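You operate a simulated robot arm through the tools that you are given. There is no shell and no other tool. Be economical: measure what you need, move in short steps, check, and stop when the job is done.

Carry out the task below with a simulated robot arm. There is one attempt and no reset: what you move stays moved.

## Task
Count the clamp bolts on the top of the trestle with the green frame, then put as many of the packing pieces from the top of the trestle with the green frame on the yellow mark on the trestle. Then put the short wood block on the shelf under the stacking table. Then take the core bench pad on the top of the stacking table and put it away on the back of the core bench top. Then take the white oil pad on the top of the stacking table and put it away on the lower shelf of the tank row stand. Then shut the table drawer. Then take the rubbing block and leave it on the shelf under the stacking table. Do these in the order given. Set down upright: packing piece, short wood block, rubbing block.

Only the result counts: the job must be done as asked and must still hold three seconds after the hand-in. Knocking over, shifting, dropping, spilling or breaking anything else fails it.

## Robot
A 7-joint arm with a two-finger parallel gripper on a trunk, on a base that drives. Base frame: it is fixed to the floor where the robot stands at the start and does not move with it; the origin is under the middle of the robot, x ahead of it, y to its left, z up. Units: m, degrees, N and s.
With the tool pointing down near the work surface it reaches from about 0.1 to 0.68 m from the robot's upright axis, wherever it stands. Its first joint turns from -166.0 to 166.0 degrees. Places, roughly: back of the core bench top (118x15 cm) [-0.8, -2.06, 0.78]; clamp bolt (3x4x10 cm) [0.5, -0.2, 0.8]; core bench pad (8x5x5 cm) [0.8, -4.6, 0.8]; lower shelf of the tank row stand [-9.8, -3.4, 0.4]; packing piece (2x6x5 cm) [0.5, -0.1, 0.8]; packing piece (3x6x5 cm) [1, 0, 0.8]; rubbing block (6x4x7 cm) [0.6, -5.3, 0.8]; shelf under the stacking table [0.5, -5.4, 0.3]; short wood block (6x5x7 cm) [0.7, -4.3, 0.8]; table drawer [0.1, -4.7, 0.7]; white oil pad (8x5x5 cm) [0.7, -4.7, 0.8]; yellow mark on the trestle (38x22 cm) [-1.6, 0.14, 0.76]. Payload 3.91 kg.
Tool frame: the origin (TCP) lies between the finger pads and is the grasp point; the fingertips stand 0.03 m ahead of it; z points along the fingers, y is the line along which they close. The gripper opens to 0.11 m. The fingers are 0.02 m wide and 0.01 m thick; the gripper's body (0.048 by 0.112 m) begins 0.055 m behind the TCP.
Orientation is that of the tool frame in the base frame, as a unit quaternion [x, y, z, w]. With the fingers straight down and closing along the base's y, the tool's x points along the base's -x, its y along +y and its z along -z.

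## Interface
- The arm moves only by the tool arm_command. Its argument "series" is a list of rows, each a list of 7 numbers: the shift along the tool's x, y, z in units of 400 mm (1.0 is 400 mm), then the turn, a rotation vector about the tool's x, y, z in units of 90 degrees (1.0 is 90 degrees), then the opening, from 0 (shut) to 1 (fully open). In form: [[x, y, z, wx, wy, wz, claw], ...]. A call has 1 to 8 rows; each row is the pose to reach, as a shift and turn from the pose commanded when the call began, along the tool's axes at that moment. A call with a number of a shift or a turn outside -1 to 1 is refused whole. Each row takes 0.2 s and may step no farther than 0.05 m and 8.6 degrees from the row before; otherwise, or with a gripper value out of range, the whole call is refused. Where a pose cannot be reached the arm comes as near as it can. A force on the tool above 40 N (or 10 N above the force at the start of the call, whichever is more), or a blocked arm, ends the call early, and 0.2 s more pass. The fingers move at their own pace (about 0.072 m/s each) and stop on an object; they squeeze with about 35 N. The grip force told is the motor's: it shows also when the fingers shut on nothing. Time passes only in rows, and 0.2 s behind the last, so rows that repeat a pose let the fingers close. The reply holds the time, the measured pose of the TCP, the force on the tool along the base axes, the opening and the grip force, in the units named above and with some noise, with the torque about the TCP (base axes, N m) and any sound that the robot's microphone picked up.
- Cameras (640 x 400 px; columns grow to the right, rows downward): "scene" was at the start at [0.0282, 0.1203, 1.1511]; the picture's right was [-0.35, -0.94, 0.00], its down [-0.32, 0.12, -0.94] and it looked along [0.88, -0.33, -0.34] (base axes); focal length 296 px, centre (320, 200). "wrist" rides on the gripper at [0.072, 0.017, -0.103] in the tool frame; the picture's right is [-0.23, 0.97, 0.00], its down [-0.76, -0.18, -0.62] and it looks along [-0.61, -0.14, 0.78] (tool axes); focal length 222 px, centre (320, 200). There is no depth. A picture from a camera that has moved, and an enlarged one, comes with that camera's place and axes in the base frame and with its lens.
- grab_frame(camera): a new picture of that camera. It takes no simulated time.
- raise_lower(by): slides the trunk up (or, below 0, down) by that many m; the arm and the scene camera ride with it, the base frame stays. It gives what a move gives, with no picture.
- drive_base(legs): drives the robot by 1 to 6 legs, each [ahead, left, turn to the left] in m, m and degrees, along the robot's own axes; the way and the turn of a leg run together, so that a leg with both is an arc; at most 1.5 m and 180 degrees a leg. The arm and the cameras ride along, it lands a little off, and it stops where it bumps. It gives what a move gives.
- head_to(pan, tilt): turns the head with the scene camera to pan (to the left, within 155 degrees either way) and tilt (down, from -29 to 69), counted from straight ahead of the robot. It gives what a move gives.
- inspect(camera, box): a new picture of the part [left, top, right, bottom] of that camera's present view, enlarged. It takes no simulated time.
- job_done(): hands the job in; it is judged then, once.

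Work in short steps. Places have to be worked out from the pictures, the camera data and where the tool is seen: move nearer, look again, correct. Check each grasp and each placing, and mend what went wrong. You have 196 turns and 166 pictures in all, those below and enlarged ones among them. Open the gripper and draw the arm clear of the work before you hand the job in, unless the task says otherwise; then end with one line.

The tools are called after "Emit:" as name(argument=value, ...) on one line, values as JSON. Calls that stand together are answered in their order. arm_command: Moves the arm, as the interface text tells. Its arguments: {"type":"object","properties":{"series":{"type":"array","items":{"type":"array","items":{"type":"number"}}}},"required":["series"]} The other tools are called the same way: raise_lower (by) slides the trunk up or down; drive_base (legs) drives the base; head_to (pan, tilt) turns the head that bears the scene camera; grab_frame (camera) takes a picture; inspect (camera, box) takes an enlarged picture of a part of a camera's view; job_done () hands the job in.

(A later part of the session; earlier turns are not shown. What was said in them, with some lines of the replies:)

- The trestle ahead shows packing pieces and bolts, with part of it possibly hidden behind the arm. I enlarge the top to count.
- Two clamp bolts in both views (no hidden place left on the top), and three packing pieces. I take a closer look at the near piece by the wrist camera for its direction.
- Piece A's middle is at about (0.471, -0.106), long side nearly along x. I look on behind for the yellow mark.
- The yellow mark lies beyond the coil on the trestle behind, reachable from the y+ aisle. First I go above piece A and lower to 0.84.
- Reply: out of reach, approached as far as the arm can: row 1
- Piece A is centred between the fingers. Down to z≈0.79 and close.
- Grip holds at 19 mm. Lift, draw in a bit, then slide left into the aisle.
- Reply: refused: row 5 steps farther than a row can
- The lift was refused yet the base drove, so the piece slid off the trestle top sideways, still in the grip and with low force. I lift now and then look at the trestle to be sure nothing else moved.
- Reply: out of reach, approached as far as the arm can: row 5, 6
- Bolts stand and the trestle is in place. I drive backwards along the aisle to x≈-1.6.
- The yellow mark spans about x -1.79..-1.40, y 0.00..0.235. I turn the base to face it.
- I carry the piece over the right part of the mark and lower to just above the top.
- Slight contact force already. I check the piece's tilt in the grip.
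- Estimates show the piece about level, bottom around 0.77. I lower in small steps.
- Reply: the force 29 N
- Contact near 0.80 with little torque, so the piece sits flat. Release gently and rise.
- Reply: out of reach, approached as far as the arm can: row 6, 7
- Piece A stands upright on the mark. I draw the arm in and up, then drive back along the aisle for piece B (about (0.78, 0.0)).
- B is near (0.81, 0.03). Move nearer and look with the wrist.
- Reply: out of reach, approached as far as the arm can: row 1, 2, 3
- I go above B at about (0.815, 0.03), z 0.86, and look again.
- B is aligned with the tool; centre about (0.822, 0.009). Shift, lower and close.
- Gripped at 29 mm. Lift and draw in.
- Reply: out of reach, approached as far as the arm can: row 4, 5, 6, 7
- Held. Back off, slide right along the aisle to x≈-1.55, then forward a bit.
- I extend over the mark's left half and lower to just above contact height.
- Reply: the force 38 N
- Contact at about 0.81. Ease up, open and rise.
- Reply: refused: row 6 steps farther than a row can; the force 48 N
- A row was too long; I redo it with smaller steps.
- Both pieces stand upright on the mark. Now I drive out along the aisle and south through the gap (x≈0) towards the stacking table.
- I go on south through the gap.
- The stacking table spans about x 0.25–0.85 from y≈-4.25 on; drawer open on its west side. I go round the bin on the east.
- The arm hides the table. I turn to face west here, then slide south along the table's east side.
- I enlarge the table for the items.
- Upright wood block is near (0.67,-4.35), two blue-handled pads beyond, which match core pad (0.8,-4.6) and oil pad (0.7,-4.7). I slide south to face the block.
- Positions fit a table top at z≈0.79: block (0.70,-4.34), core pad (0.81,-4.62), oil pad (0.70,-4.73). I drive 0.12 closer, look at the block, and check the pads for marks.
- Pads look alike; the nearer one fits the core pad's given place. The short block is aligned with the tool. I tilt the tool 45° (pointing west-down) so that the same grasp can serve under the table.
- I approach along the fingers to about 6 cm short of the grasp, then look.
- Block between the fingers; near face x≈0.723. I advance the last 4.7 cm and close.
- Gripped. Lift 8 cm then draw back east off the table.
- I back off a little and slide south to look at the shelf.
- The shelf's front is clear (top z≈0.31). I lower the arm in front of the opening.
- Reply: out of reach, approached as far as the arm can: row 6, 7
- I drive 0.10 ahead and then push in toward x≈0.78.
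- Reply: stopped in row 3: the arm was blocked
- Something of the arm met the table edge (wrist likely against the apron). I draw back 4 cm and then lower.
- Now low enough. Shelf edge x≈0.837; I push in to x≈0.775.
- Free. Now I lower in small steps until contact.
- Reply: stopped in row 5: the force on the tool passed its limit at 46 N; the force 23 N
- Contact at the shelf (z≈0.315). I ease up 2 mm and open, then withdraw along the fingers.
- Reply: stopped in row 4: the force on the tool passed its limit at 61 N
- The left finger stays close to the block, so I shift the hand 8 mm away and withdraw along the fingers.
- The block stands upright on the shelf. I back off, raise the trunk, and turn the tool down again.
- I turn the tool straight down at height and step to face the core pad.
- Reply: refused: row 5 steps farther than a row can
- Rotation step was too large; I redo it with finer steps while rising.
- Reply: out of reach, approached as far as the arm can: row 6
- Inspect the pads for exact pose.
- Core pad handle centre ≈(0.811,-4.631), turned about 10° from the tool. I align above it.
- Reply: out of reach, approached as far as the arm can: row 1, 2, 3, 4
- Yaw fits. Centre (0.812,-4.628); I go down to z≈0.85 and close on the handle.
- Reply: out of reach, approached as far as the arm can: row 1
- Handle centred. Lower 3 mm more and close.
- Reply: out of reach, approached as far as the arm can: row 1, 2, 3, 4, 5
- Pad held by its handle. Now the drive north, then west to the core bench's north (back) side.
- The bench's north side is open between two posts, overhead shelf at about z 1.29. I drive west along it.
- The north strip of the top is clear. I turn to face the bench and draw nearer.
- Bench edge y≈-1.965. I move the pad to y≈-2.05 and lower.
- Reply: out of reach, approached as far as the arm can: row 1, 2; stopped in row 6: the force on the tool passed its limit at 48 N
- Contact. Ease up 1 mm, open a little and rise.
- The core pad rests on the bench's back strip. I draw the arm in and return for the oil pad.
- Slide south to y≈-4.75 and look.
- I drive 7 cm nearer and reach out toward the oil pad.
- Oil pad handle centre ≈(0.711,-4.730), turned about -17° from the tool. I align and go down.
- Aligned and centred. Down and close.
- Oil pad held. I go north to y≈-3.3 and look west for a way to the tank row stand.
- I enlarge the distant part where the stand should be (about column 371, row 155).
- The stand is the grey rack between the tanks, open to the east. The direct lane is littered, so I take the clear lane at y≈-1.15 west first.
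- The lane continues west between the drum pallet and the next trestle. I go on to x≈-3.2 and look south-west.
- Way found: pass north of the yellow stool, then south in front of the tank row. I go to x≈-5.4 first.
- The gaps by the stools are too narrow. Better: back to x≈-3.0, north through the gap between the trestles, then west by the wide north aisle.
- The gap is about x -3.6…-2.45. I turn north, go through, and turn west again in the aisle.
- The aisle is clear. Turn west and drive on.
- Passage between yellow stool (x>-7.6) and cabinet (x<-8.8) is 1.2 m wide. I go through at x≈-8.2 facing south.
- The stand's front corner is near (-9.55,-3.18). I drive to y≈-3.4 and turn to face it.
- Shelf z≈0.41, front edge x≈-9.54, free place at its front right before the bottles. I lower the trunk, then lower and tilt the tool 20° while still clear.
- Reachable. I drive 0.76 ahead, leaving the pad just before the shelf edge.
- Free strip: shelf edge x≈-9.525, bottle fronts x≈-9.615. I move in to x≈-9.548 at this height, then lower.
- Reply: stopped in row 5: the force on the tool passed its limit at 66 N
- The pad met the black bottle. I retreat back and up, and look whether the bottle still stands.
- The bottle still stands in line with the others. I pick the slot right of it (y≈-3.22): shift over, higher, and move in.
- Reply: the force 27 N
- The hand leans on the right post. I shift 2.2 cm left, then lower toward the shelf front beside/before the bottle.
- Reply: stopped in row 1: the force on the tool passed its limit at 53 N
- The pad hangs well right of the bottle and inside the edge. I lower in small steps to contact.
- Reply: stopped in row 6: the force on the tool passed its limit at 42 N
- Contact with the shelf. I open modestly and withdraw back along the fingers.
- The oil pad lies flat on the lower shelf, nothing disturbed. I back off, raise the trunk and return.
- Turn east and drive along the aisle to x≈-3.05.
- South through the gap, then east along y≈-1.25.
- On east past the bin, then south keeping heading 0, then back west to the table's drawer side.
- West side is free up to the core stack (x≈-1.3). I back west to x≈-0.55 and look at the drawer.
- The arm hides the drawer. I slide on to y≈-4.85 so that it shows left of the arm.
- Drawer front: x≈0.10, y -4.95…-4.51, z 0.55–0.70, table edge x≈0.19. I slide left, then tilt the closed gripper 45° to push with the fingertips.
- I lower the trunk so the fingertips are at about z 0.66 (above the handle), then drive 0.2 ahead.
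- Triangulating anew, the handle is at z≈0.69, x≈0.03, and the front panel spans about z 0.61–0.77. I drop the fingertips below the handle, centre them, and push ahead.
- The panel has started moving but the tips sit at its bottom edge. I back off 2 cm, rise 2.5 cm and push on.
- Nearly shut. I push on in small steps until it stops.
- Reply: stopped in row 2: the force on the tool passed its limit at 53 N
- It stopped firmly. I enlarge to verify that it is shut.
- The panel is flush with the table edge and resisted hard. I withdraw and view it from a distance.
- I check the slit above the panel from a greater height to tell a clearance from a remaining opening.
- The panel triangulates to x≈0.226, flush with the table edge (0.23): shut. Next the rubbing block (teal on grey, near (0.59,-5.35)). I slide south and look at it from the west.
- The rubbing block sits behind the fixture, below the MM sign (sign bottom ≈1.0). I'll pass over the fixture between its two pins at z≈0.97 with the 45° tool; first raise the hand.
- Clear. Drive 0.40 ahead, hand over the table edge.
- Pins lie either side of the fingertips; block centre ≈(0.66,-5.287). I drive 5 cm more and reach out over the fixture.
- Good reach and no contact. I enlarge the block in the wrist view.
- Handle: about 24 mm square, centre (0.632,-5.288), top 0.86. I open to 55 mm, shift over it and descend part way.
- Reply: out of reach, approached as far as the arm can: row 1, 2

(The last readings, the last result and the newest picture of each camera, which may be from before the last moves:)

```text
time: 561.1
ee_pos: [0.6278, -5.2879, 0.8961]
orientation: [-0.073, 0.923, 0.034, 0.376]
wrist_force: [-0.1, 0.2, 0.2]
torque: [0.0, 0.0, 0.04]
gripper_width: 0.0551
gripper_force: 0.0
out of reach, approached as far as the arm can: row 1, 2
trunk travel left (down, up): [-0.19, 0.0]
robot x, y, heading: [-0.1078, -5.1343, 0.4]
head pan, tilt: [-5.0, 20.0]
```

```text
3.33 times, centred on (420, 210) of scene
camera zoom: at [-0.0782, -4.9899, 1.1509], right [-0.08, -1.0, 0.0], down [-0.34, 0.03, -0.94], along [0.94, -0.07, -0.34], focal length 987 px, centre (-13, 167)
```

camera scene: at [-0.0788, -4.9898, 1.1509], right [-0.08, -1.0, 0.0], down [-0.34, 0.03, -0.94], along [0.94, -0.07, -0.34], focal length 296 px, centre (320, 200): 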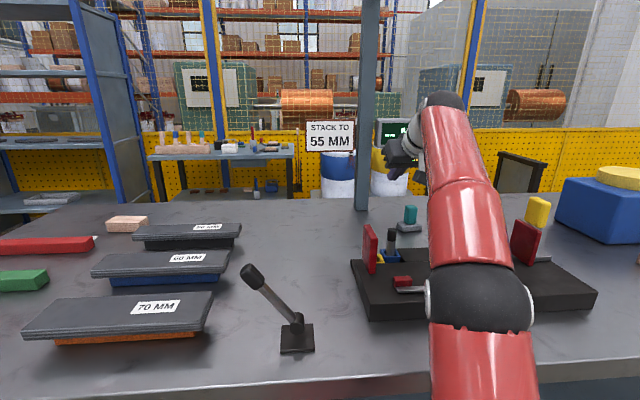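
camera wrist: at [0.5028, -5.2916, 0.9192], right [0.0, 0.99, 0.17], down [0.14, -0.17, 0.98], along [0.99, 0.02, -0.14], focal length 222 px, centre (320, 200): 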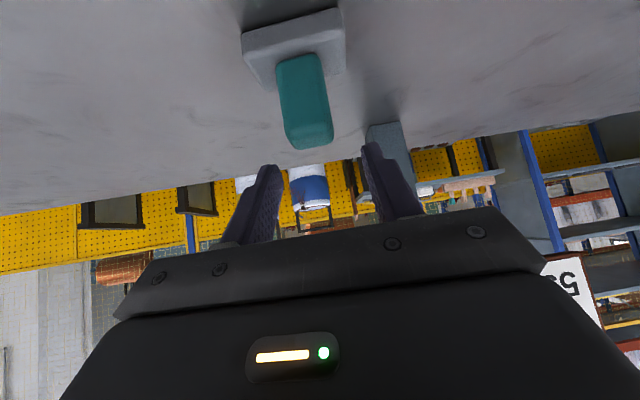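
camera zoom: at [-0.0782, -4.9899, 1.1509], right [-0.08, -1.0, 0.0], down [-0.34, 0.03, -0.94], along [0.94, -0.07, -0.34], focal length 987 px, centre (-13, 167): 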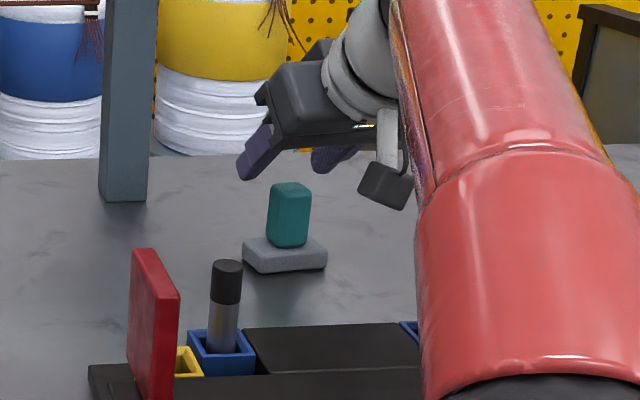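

Handle centred. Descend to z≈0.848 and close.

Emit:
arm_command(series=[[0.042, 0, 0.043, 0, 0, 0, 0.5], [0.083, 0, 0.085, 0, 0, 0, 0.5], [0.083, 0, 0.085, 0, 0, 0, 0], [0.083, 0, 0.085, 0, 0, 0, 0], [0.083, 0, 0.085, 0, 0, 0, 0]])

Emit:
grab_frame(camera="wrist")

```text
time: 562.3
ee_pos: [0.627, -5.2883, 0.8506]
orientation: [-0.072, 0.923, 0.034, 0.377]
wrist_force: [0.0, -0.5, 2.2]
torque: [-0.07, -0.05, -0.01]
gripper_width: 0.0275
gripper_force: 36.1
trunk travel left (down, up): [-0.19, 0.0]
robot x, y, heading: [-0.1084, -5.1398, 0.2]
head pan, tilt: [-5.0, 20.0]
```

```text
34 pictures are left
camera wrist: at [0.5014, -5.2913, 0.8733], right [0.0, 0.99, 0.17], down [0.14, -0.17, 0.98], along [0.99, 0.02, -0.13], focal length 222 px, centre (320, 200)
```

wrist: 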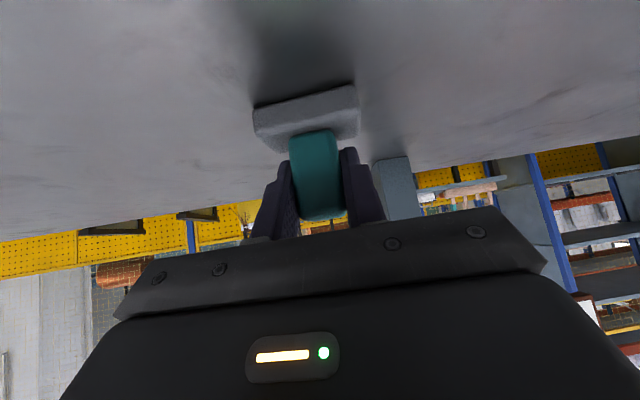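

Gripped at 27 mm. I lift and draw back gradually, gaining height before reaching the fixture.

Emit:
arm_command(series=[[-0.079, 0, -0.08, 0, 0, 0, 0], [-0.134, 0.031, -0.166, 0, 0, 0, 0], [-0.165, 0.089, -0.257, 0, 0, 0, 0], [-0.17, 0.151, -0.356, 0, 0, 0, 0], [-0.135, 0.175, -0.46, 0, 0, 0, 0]])

Emit:
grab_frame(camera="wrist")

Emit:
grab_frame(camera="scene")

```text
time: 563.5
ee_pos: [0.5225, -5.2321, 1.023]
orientation: [-0.073, 0.923, 0.035, 0.375]
wrist_force: [0.4, 0.7, -1.1]
torque: [-0.02, -0.01, 0.01]
gripper_width: 0.0273
gripper_force: 35.2
trunk travel left (down, up): [-0.19, 0.0]
robot x, y, heading: [-0.1108, -5.1353, 0.4]
head pan, tilt: [-5.0, 20.0]
```

```text
33 pictures are left
camera wrist: at [0.3973, -5.236, 1.0465], right [0.01, 0.99, 0.17], down [0.14, -0.17, 0.98], along [0.99, 0.02, -0.14], focal length 222 px, centre (320, 200)
```

wrist: 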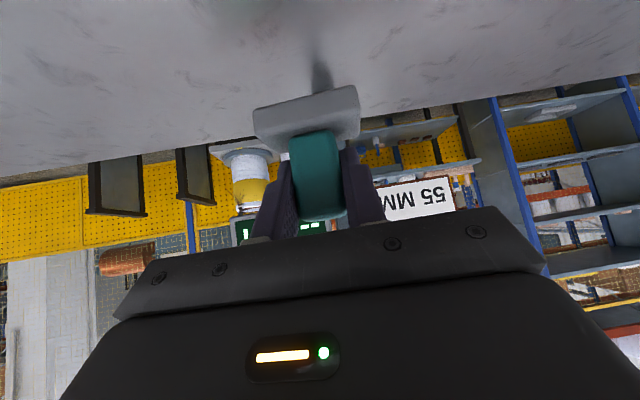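

```text
32 pictures are left
camera scene: at [-0.0777, -4.99, 1.1509], right [-0.08, -1.0, 0.0], down [-0.34, 0.03, -0.94], along [0.94, -0.07, -0.34], focal length 296 px, centre (320, 200)
```

scene: 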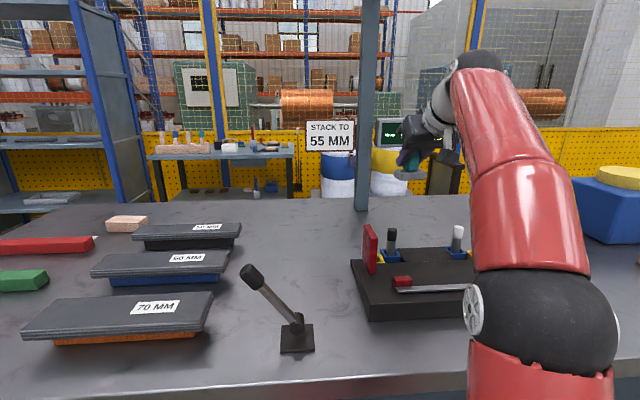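

Block hangs upright at safe height (bottom ≈0.96). I back the base 0.5 m off the table.

Emit:
drive_base(legs=[[-0.5, 0, 0]])

Emit:
head_to(pan=0, tilt=35)

Emit:
grab_frame(camera="scene")

```text
time: 566.4
ee_pos: [0.0181, -5.2378, 1.0256]
orientation: [-0.073, 0.923, 0.034, 0.376]
wrist_force: [0.2, 0.1, -0.4]
torque: [0.02, 0.0, -0.03]
gripper_width: 0.0273
gripper_force: 35.1
trunk travel left (down, up): [-0.19, 0.0]
robot x, y, heading: [-0.6157, -5.14, 0.7]
head pan, tilt: [-5.0, 20.0]
```

```text
time: 567.2
ee_pos: [0.0189, -5.2376, 1.0249]
orientation: [-0.073, 0.923, 0.034, 0.377]
wrist_force: [-0.3, 0.0, -0.6]
torque: [-0.01, 0.01, 0.01]
gripper_width: 0.0273
gripper_force: 34.8
trunk travel left (down, up): [-0.19, 0.0]
robot x, y, heading: [-0.6177, -5.1364, 0.3]
head pan, tilt: [0.0, 35.0]
```

```text
31 pictures are left
camera scene: at [-0.5873, -4.9867, 1.1272], right [0.01, -1.0, 0.0], down [-0.57, -0.01, -0.82], along [0.82, 0.01, -0.57], focal length 296 px, centre (320, 200)
```

scene: 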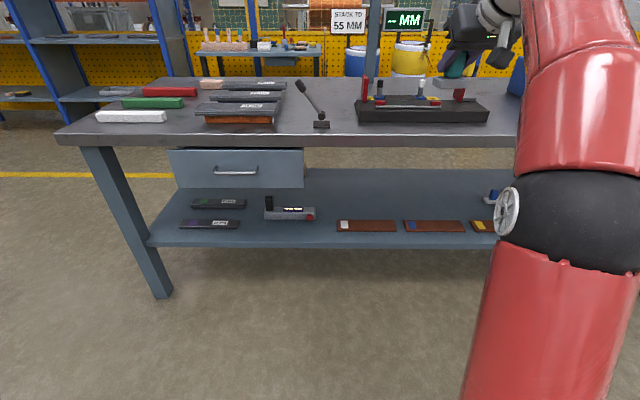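

Drawer is flush, the shelf's west strip is visible: edge x≈0.28, brown plates from x≈0.354; a gap at y≈-5.01 lies between meter and plate. I slide left, lower trunk and arm outside the table.

Emit:
drive_base(legs=[[0, 0.23, 0]])

Emit:
raise_lower(by=-0.18)

Emit:
arm_command(series=[[0.0875, 0.0025, 0.0586, 0, 0, 0, 0], [0.175, 0.005, 0.117, 0, 0, 0, 0], [0.2625, 0.0075, 0.176, 0, 0, 0, 0], [0.35, 0.01, 0.234, 0, 0, 0, 0], [0.4375, 0.0125, 0.293, 0, 0, 0, 0], [0.525, 0.015, 0.351, 0, 0, 0, 0], [0.6125, 0.0175, 0.41, 0, 0, 0, 0], [0.7, 0.02, 0.4685, 0, 0, 0, 0]])

Emit:
grab_frame(camera="scene")

Emit:
grab_frame(camera="wrist")

```text
time: 568.9
ee_pos: [0.0171, -5.0085, 1.0247]
orientation: [-0.072, 0.923, 0.034, 0.376]
wrist_force: [0.7, 0.6, -0.4]
torque: [0.0, -0.01, -0.01]
gripper_width: 0.027
gripper_force: 35.1
trunk travel left (down, up): [-0.19, 0.0]
robot x, y, heading: [-0.6167, -4.9099, 0.4]
head pan, tilt: [0.0, 35.0]
```

```text
time: 570.9
ee_pos: [0.0164, -5.009, 0.8449]
orientation: [-0.072, 0.923, 0.034, 0.378]
wrist_force: [-0.7, -0.2, -1.0]
torque: [0.0, 0.01, -0.02]
gripper_width: 0.0274
gripper_force: 35.2
trunk travel left (down, up): [-0.01, 0.18]
robot x, y, heading: [-0.6202, -4.9104, 0.5]
head pan, tilt: [0.0, 35.0]
```

```text
time: 572.7
ee_pos: [-0.0516, -5.0051, 0.5166]
orientation: [-0.072, 0.923, 0.035, 0.376]
wrist_force: [-0.4, 0.4, -0.6]
torque: [0.04, 0.02, 0.01]
gripper_width: 0.0276
gripper_force: 35.2
trunk travel left (down, up): [-0.01, 0.18]
robot x, y, heading: [-0.6125, -4.913, 0.4]
head pan, tilt: [0.0, 35.0]
```

```text
30 pictures are left
camera scene: at [-0.5891, -4.7566, 0.9471], right [0.01, -1.0, 0.0], down [-0.57, 0.0, -0.82], along [0.82, 0.01, -0.57], focal length 296 px, centre (320, 200)
```

scene: 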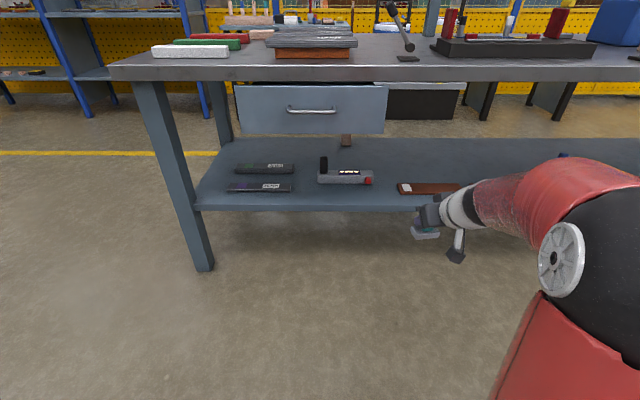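

```text
29 pictures are left
camera wrist: at [-0.1783, -5.0083, 0.5394], right [0.01, 0.99, 0.17], down [0.14, -0.17, 0.98], along [0.99, 0.02, -0.14], focal length 222 px, centre (320, 200)
```

wrist: 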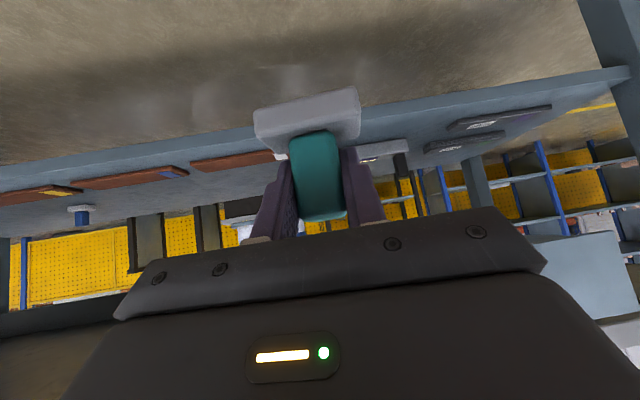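

I drive 0.29 ahead so the block hangs just inside the shelf edge above it.

Emit:
drive_base(legs=[[0.29, 0, 0]])

Emit:
grab_frame(camera="wrist")

Emit:
grab_frame(camera="scene")

```text
time: 574.7
ee_pos: [0.233, -5.0052, 0.5171]
orientation: [-0.07, 0.923, 0.033, 0.376]
wrist_force: [-0.3, 0.1, -0.7]
torque: [0.01, 0.03, -0.02]
gripper_width: 0.0273
gripper_force: 35.5
trunk travel left (down, up): [-0.01, 0.18]
robot x, y, heading: [-0.3341, -4.9046, 0.2]
head pan, tilt: [0.0, 35.0]
```

```text
28 pictures are left
camera wrist: at [0.1058, -5.0083, 0.5399], right [0.01, 0.99, 0.17], down [0.14, -0.17, 0.98], along [0.99, 0.01, -0.14], focal length 222 px, centre (320, 200)
```

wrist: 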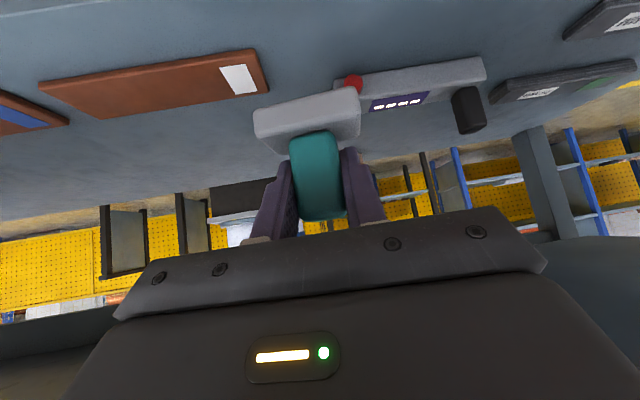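

```text
27 pictures are left
camera scene: at [-0.3043, -4.755, 0.9471], right [0.0, -1.0, 0.0], down [-0.57, 0.0, -0.82], along [0.82, 0.0, -0.57], focal length 296 px, centre (320, 200)
```

scene: 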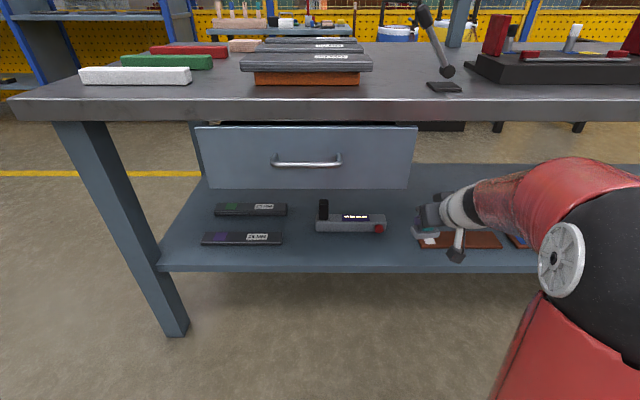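

Gap between plate end (y -5.053) and meter (y -4.93), shelf edge x≈0.262. I move the block to (0.31,-4.995) and lower near the shelf.

Emit:
arm_command(series=[[-0.065, -0.002, 0.064, 0, 0, 0, 0], [-0.13, -0.004, 0.127, 0, 0, 0, 0], [-0.063, -0.005, 0.195, 0, 0, 0, 0], [0.004, -0.006, 0.264, 0, 0, 0, 0], [0.071, -0.007, 0.332, 0, 0, 0, 0]])

Emit:
grab_frame(camera="wrist")

Emit:
inspect(camera="scene", box=[300, 170, 540, 320])

```text
time: 575.9
ee_pos: [0.3029, -4.9949, 0.4019]
orientation: [-0.071, 0.923, 0.033, 0.377]
wrist_force: [0.0, 0.3, -0.1]
torque: [-0.01, -0.01, -0.02]
gripper_width: 0.0271
gripper_force: 35.7
trunk travel left (down, up): [-0.01, 0.18]
robot x, y, heading: [-0.3286, -4.9106, 0.1]
head pan, tilt: [0.0, 35.0]
```

```text
26 pictures are left
camera wrist: at [0.177, -4.997, 0.4251], right [0.01, 0.99, 0.17], down [0.14, -0.17, 0.98], along [0.99, 0.01, -0.14], focal length 222 px, centre (320, 200)
```

wrist: 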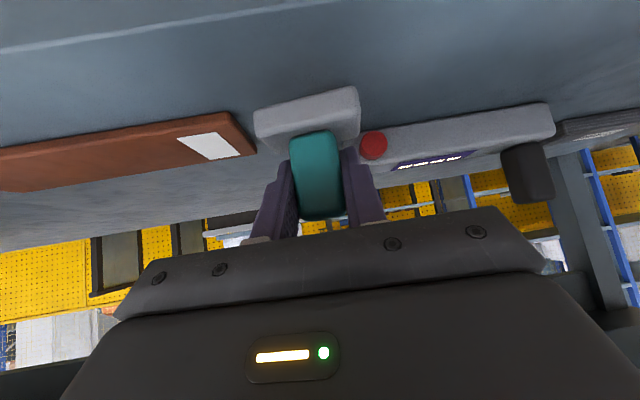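

```text
2.67 times, centred on (420, 245) of scene
camera zoom: at [-0.3043, -4.7549, 0.9472], right [0.0, -1.0, 0.0], down [-0.57, 0.0, -0.82], along [0.82, 0.0, -0.57], focal length 789 px, centre (53, 80)
```

zoom: 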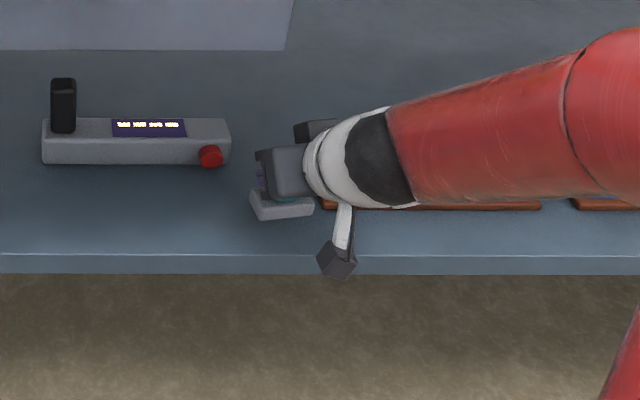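

Well placed. I lower in 5 mm steps to contact.

Emit:
arm_command(series=[[0.0175, 0, 0.018, 0, 0, 0, 0], [0.026, 0, 0.027, 0, 0, 0, 0], [0.035, 0, 0.036, 0, 0, 0, 0], [0.042, 0, 0.043, 0, 0, 0, 0], [0.049, 0, 0.05, 0, 0, 0, 0], [0.056, 0, 0.057, 0, 0, 0, 0]])

Emit:
inspect(camera="wrist", box=[200, 60, 440, 230])

```text
time: 577.3
ee_pos: [0.3059, -4.9954, 0.3783]
orientation: [-0.071, 0.92, 0.03, 0.383]
wrist_force: [-2.8, 0.1, 18.8]
torque: [0.2, 0.3, 0.05]
gripper_width: 0.0275
gripper_force: 34.6
trunk travel left (down, up): [-0.01, 0.18]
robot x, y, heading: [-0.3323, -4.9065, 0.1]
head pan, tilt: [0.0, 35.0]
stopped in row 6: the force on the tool passed its limit at 45 N (the readings are from after the stop); the commanded pose is now the measured one
```

```text
2.35 times, centred on (320, 145) of wrist
camera zoom: at [0.1801, -4.9981, 0.3995], right [0.01, 0.99, 0.16], down [0.12, -0.16, 0.98], along [0.99, 0.01, -0.12], focal length 523 px, centre (320, 329)
```

zoom: 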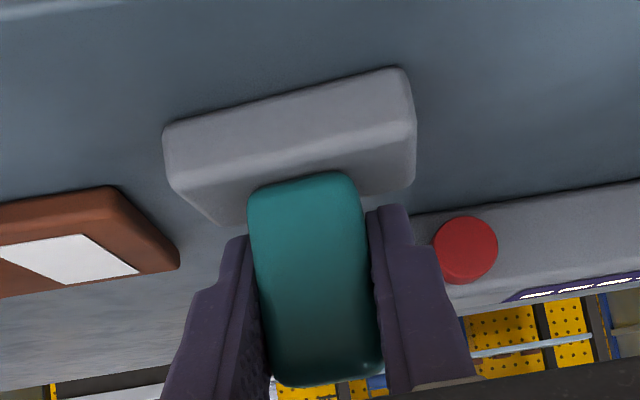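

Firm contact. I ease up slightly, open, and withdraw along the fingers.

Emit:
arm_command(series=[[-0.003, 0, -0.003, 0, 0, 0, 0], [-0.003, 0, -0.003, 0, 0, 0, 0.25], [-0.003, 0, -0.003, 0, 0, 0, 0.5], [-0.003, 0, -0.003, 0, 0, 0, 0.5]])

Emit:
inspect(camera="wrist", box=[200, 60, 440, 230])

```text
time: 578.3
ee_pos: [0.3059, -4.9957, 0.3772]
orientation: [-0.071, 0.922, 0.033, 0.38]
wrist_force: [-0.8, -0.8, 0.3]
torque: [0.01, 0.0, 0.02]
gripper_width: 0.0551
gripper_force: 0.1
trunk travel left (down, up): [-0.01, 0.18]
robot x, y, heading: [-0.3337, -4.9071, 0.5]
head pan, tilt: [0.0, 35.0]
```

```text
2.35 times, centred on (320, 145) of wrist
camera zoom: at [0.1796, -4.998, 0.3985], right [0.01, 0.99, 0.16], down [0.13, -0.16, 0.98], along [0.99, 0.01, -0.13], focal length 523 px, centre (320, 329)
```

zoom: 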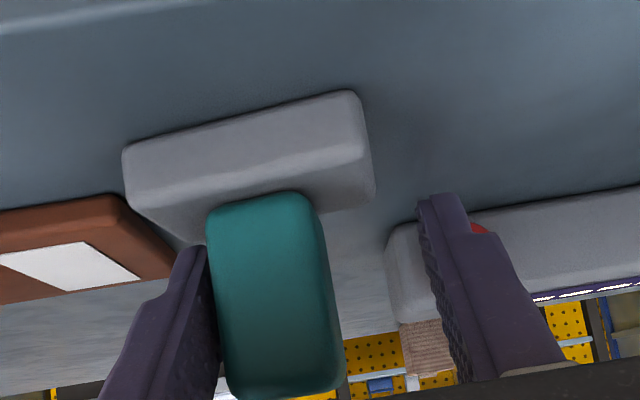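

The block followed the left finger by about 1 cm and stands free of the plate. I shift the hand off it and withdraw.

Emit:
arm_command(series=[[-0.003, -0.02, -0.003, 0, 0, 0, 0.5], [-0.003, -0.02, -0.07, 0, 0, 0, 0.5], [-0.003, -0.02, -0.14, 0, 0, 0, 0.5], [0.03, -0.02, -0.24, 0, 0, 0, 0.5], [0.06, -0.02, -0.34, 0, 0, 0, 0.5]])

Emit:
grab_frame(camera="wrist")

Emit:
inspect(camera="scene", box=[300, 170, 540, 320])

```text
time: 579.5
ee_pos: [0.1952, -5.0189, 0.4605]
orientation: [-0.071, 0.922, 0.031, 0.379]
wrist_force: [-0.5, 1.4, 1.2]
torque: [-0.03, 0.0, -0.02]
gripper_width: 0.0548
gripper_force: 0.0
trunk travel left (down, up): [-0.01, 0.18]
robot x, y, heading: [-0.3291, -4.9074, 0.1]
head pan, tilt: [0.0, 35.0]
```

```text
22 pictures are left
camera wrist: at [0.0692, -5.0215, 0.4821], right [0.01, 0.99, 0.16], down [0.13, -0.16, 0.98], along [0.99, 0.01, -0.13], focal length 222 px, centre (320, 200)
```

wrist: 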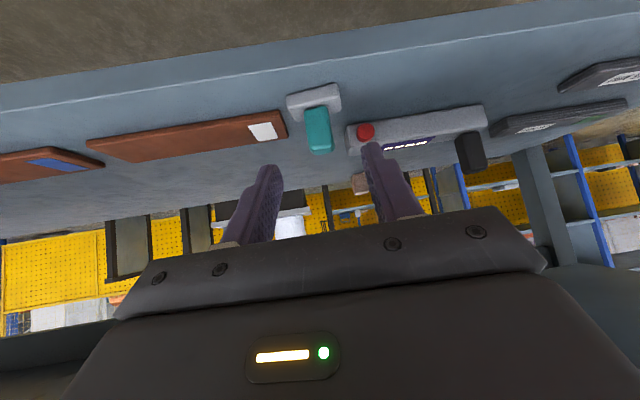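

```text
2.67 times, centred on (420, 245) of scene
camera zoom: at [-0.3044, -4.755, 0.947], right [0.0, -1.0, 0.0], down [-0.57, 0.0, -0.82], along [0.82, 0.0, -0.57], focal length 789 px, centre (53, 80)
```

zoom: 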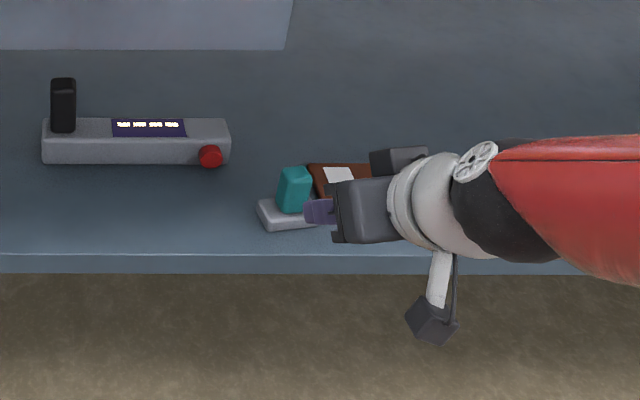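

The rubbing block stands upright on the shelf, clear of the plate. I back off for a last check of block and drawer.

Emit:
drive_base(legs=[[-0.3, -0.25, 0]])

Emit:
grab_frame(camera="scene")

Emit:
inspect(camera="scene", box=[180, 60, 420, 210])

```text
time: 582.0
ee_pos: [-0.1068, -5.2709, 0.4614]
orientation: [-0.07, 0.922, 0.031, 0.38]
wrist_force: [-0.2, 0.0, 0.8]
torque: [0.02, -0.01, 0.02]
gripper_width: 0.055
gripper_force: 0.0
trunk travel left (down, up): [-0.01, 0.18]
robot x, y, heading: [-0.6341, -5.1598, 0.3]
head pan, tilt: [0.0, 35.0]
```

```text
20 pictures are left
camera scene: at [-0.6054, -5.0063, 0.9471], right [0.0, -1.0, 0.0], down [-0.57, 0.0, -0.82], along [0.82, 0.0, -0.57], focal length 296 px, centre (320, 200)
```

scene: 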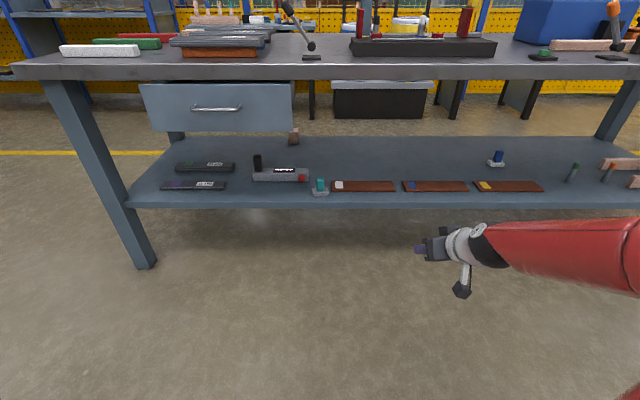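

```text
2.67 times, centred on (300, 135) of scene
camera zoom: at [-0.6054, -5.0063, 0.9471], right [0.0, -1.0, 0.0], down [-0.57, 0.0, -0.82], along [0.82, 0.0, -0.57], focal length 789 px, centre (373, 373)
```

zoom: 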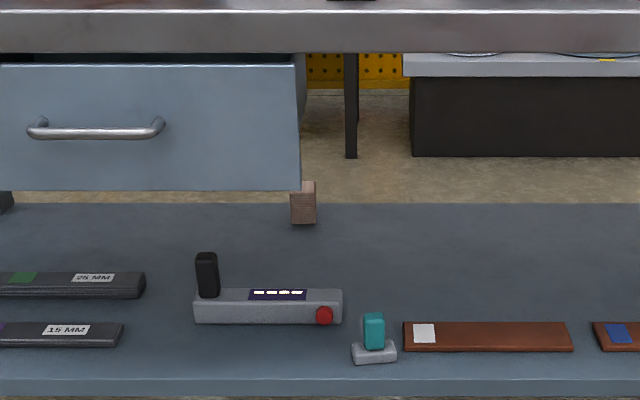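

Everything stands: rubbing block and wood block on the shelf, drawer flush. I open the gripper fully, clear of the table, and hand in.

Emit:
arm_command(series=[[0, 0, -0.05, 0, 0, 0, 1.0], [0, 0, -0.1, 0, 0, 0, 1.0], [0, 0, -0.1, 0, 0, 0, 1.0]])

Emit:
job_done()

```text
time: 582.8
ee_pos: [-0.1325, -5.2773, 0.4895]
orientation: [-0.069, 0.922, 0.03, 0.379]
wrist_force: [0.2, -0.6, -0.1]
torque: [-0.03, 0.02, 0.0]
gripper_width: 0.1101
gripper_force: 0.1
trunk travel left (down, up): [-0.01, 0.18]
robot x, y, heading: [-0.6327, -5.1607, 0.1]
head pan, tilt: [0.0, 35.0]
```

```text
The job is handed in.
```

I did all the steps in order and handed the job in: I counted two clamp bolts and put two packing pieces on the yellow mark; the wood and rubbing blocks are on the shelf, both pads put away, and the drawer shut flush. On the way, packing piece A slid off the trestle top in the grip, and the oil pad pressed briefly on a black bottle at the tank row stand, but the bottle stayed standing in line with the others.
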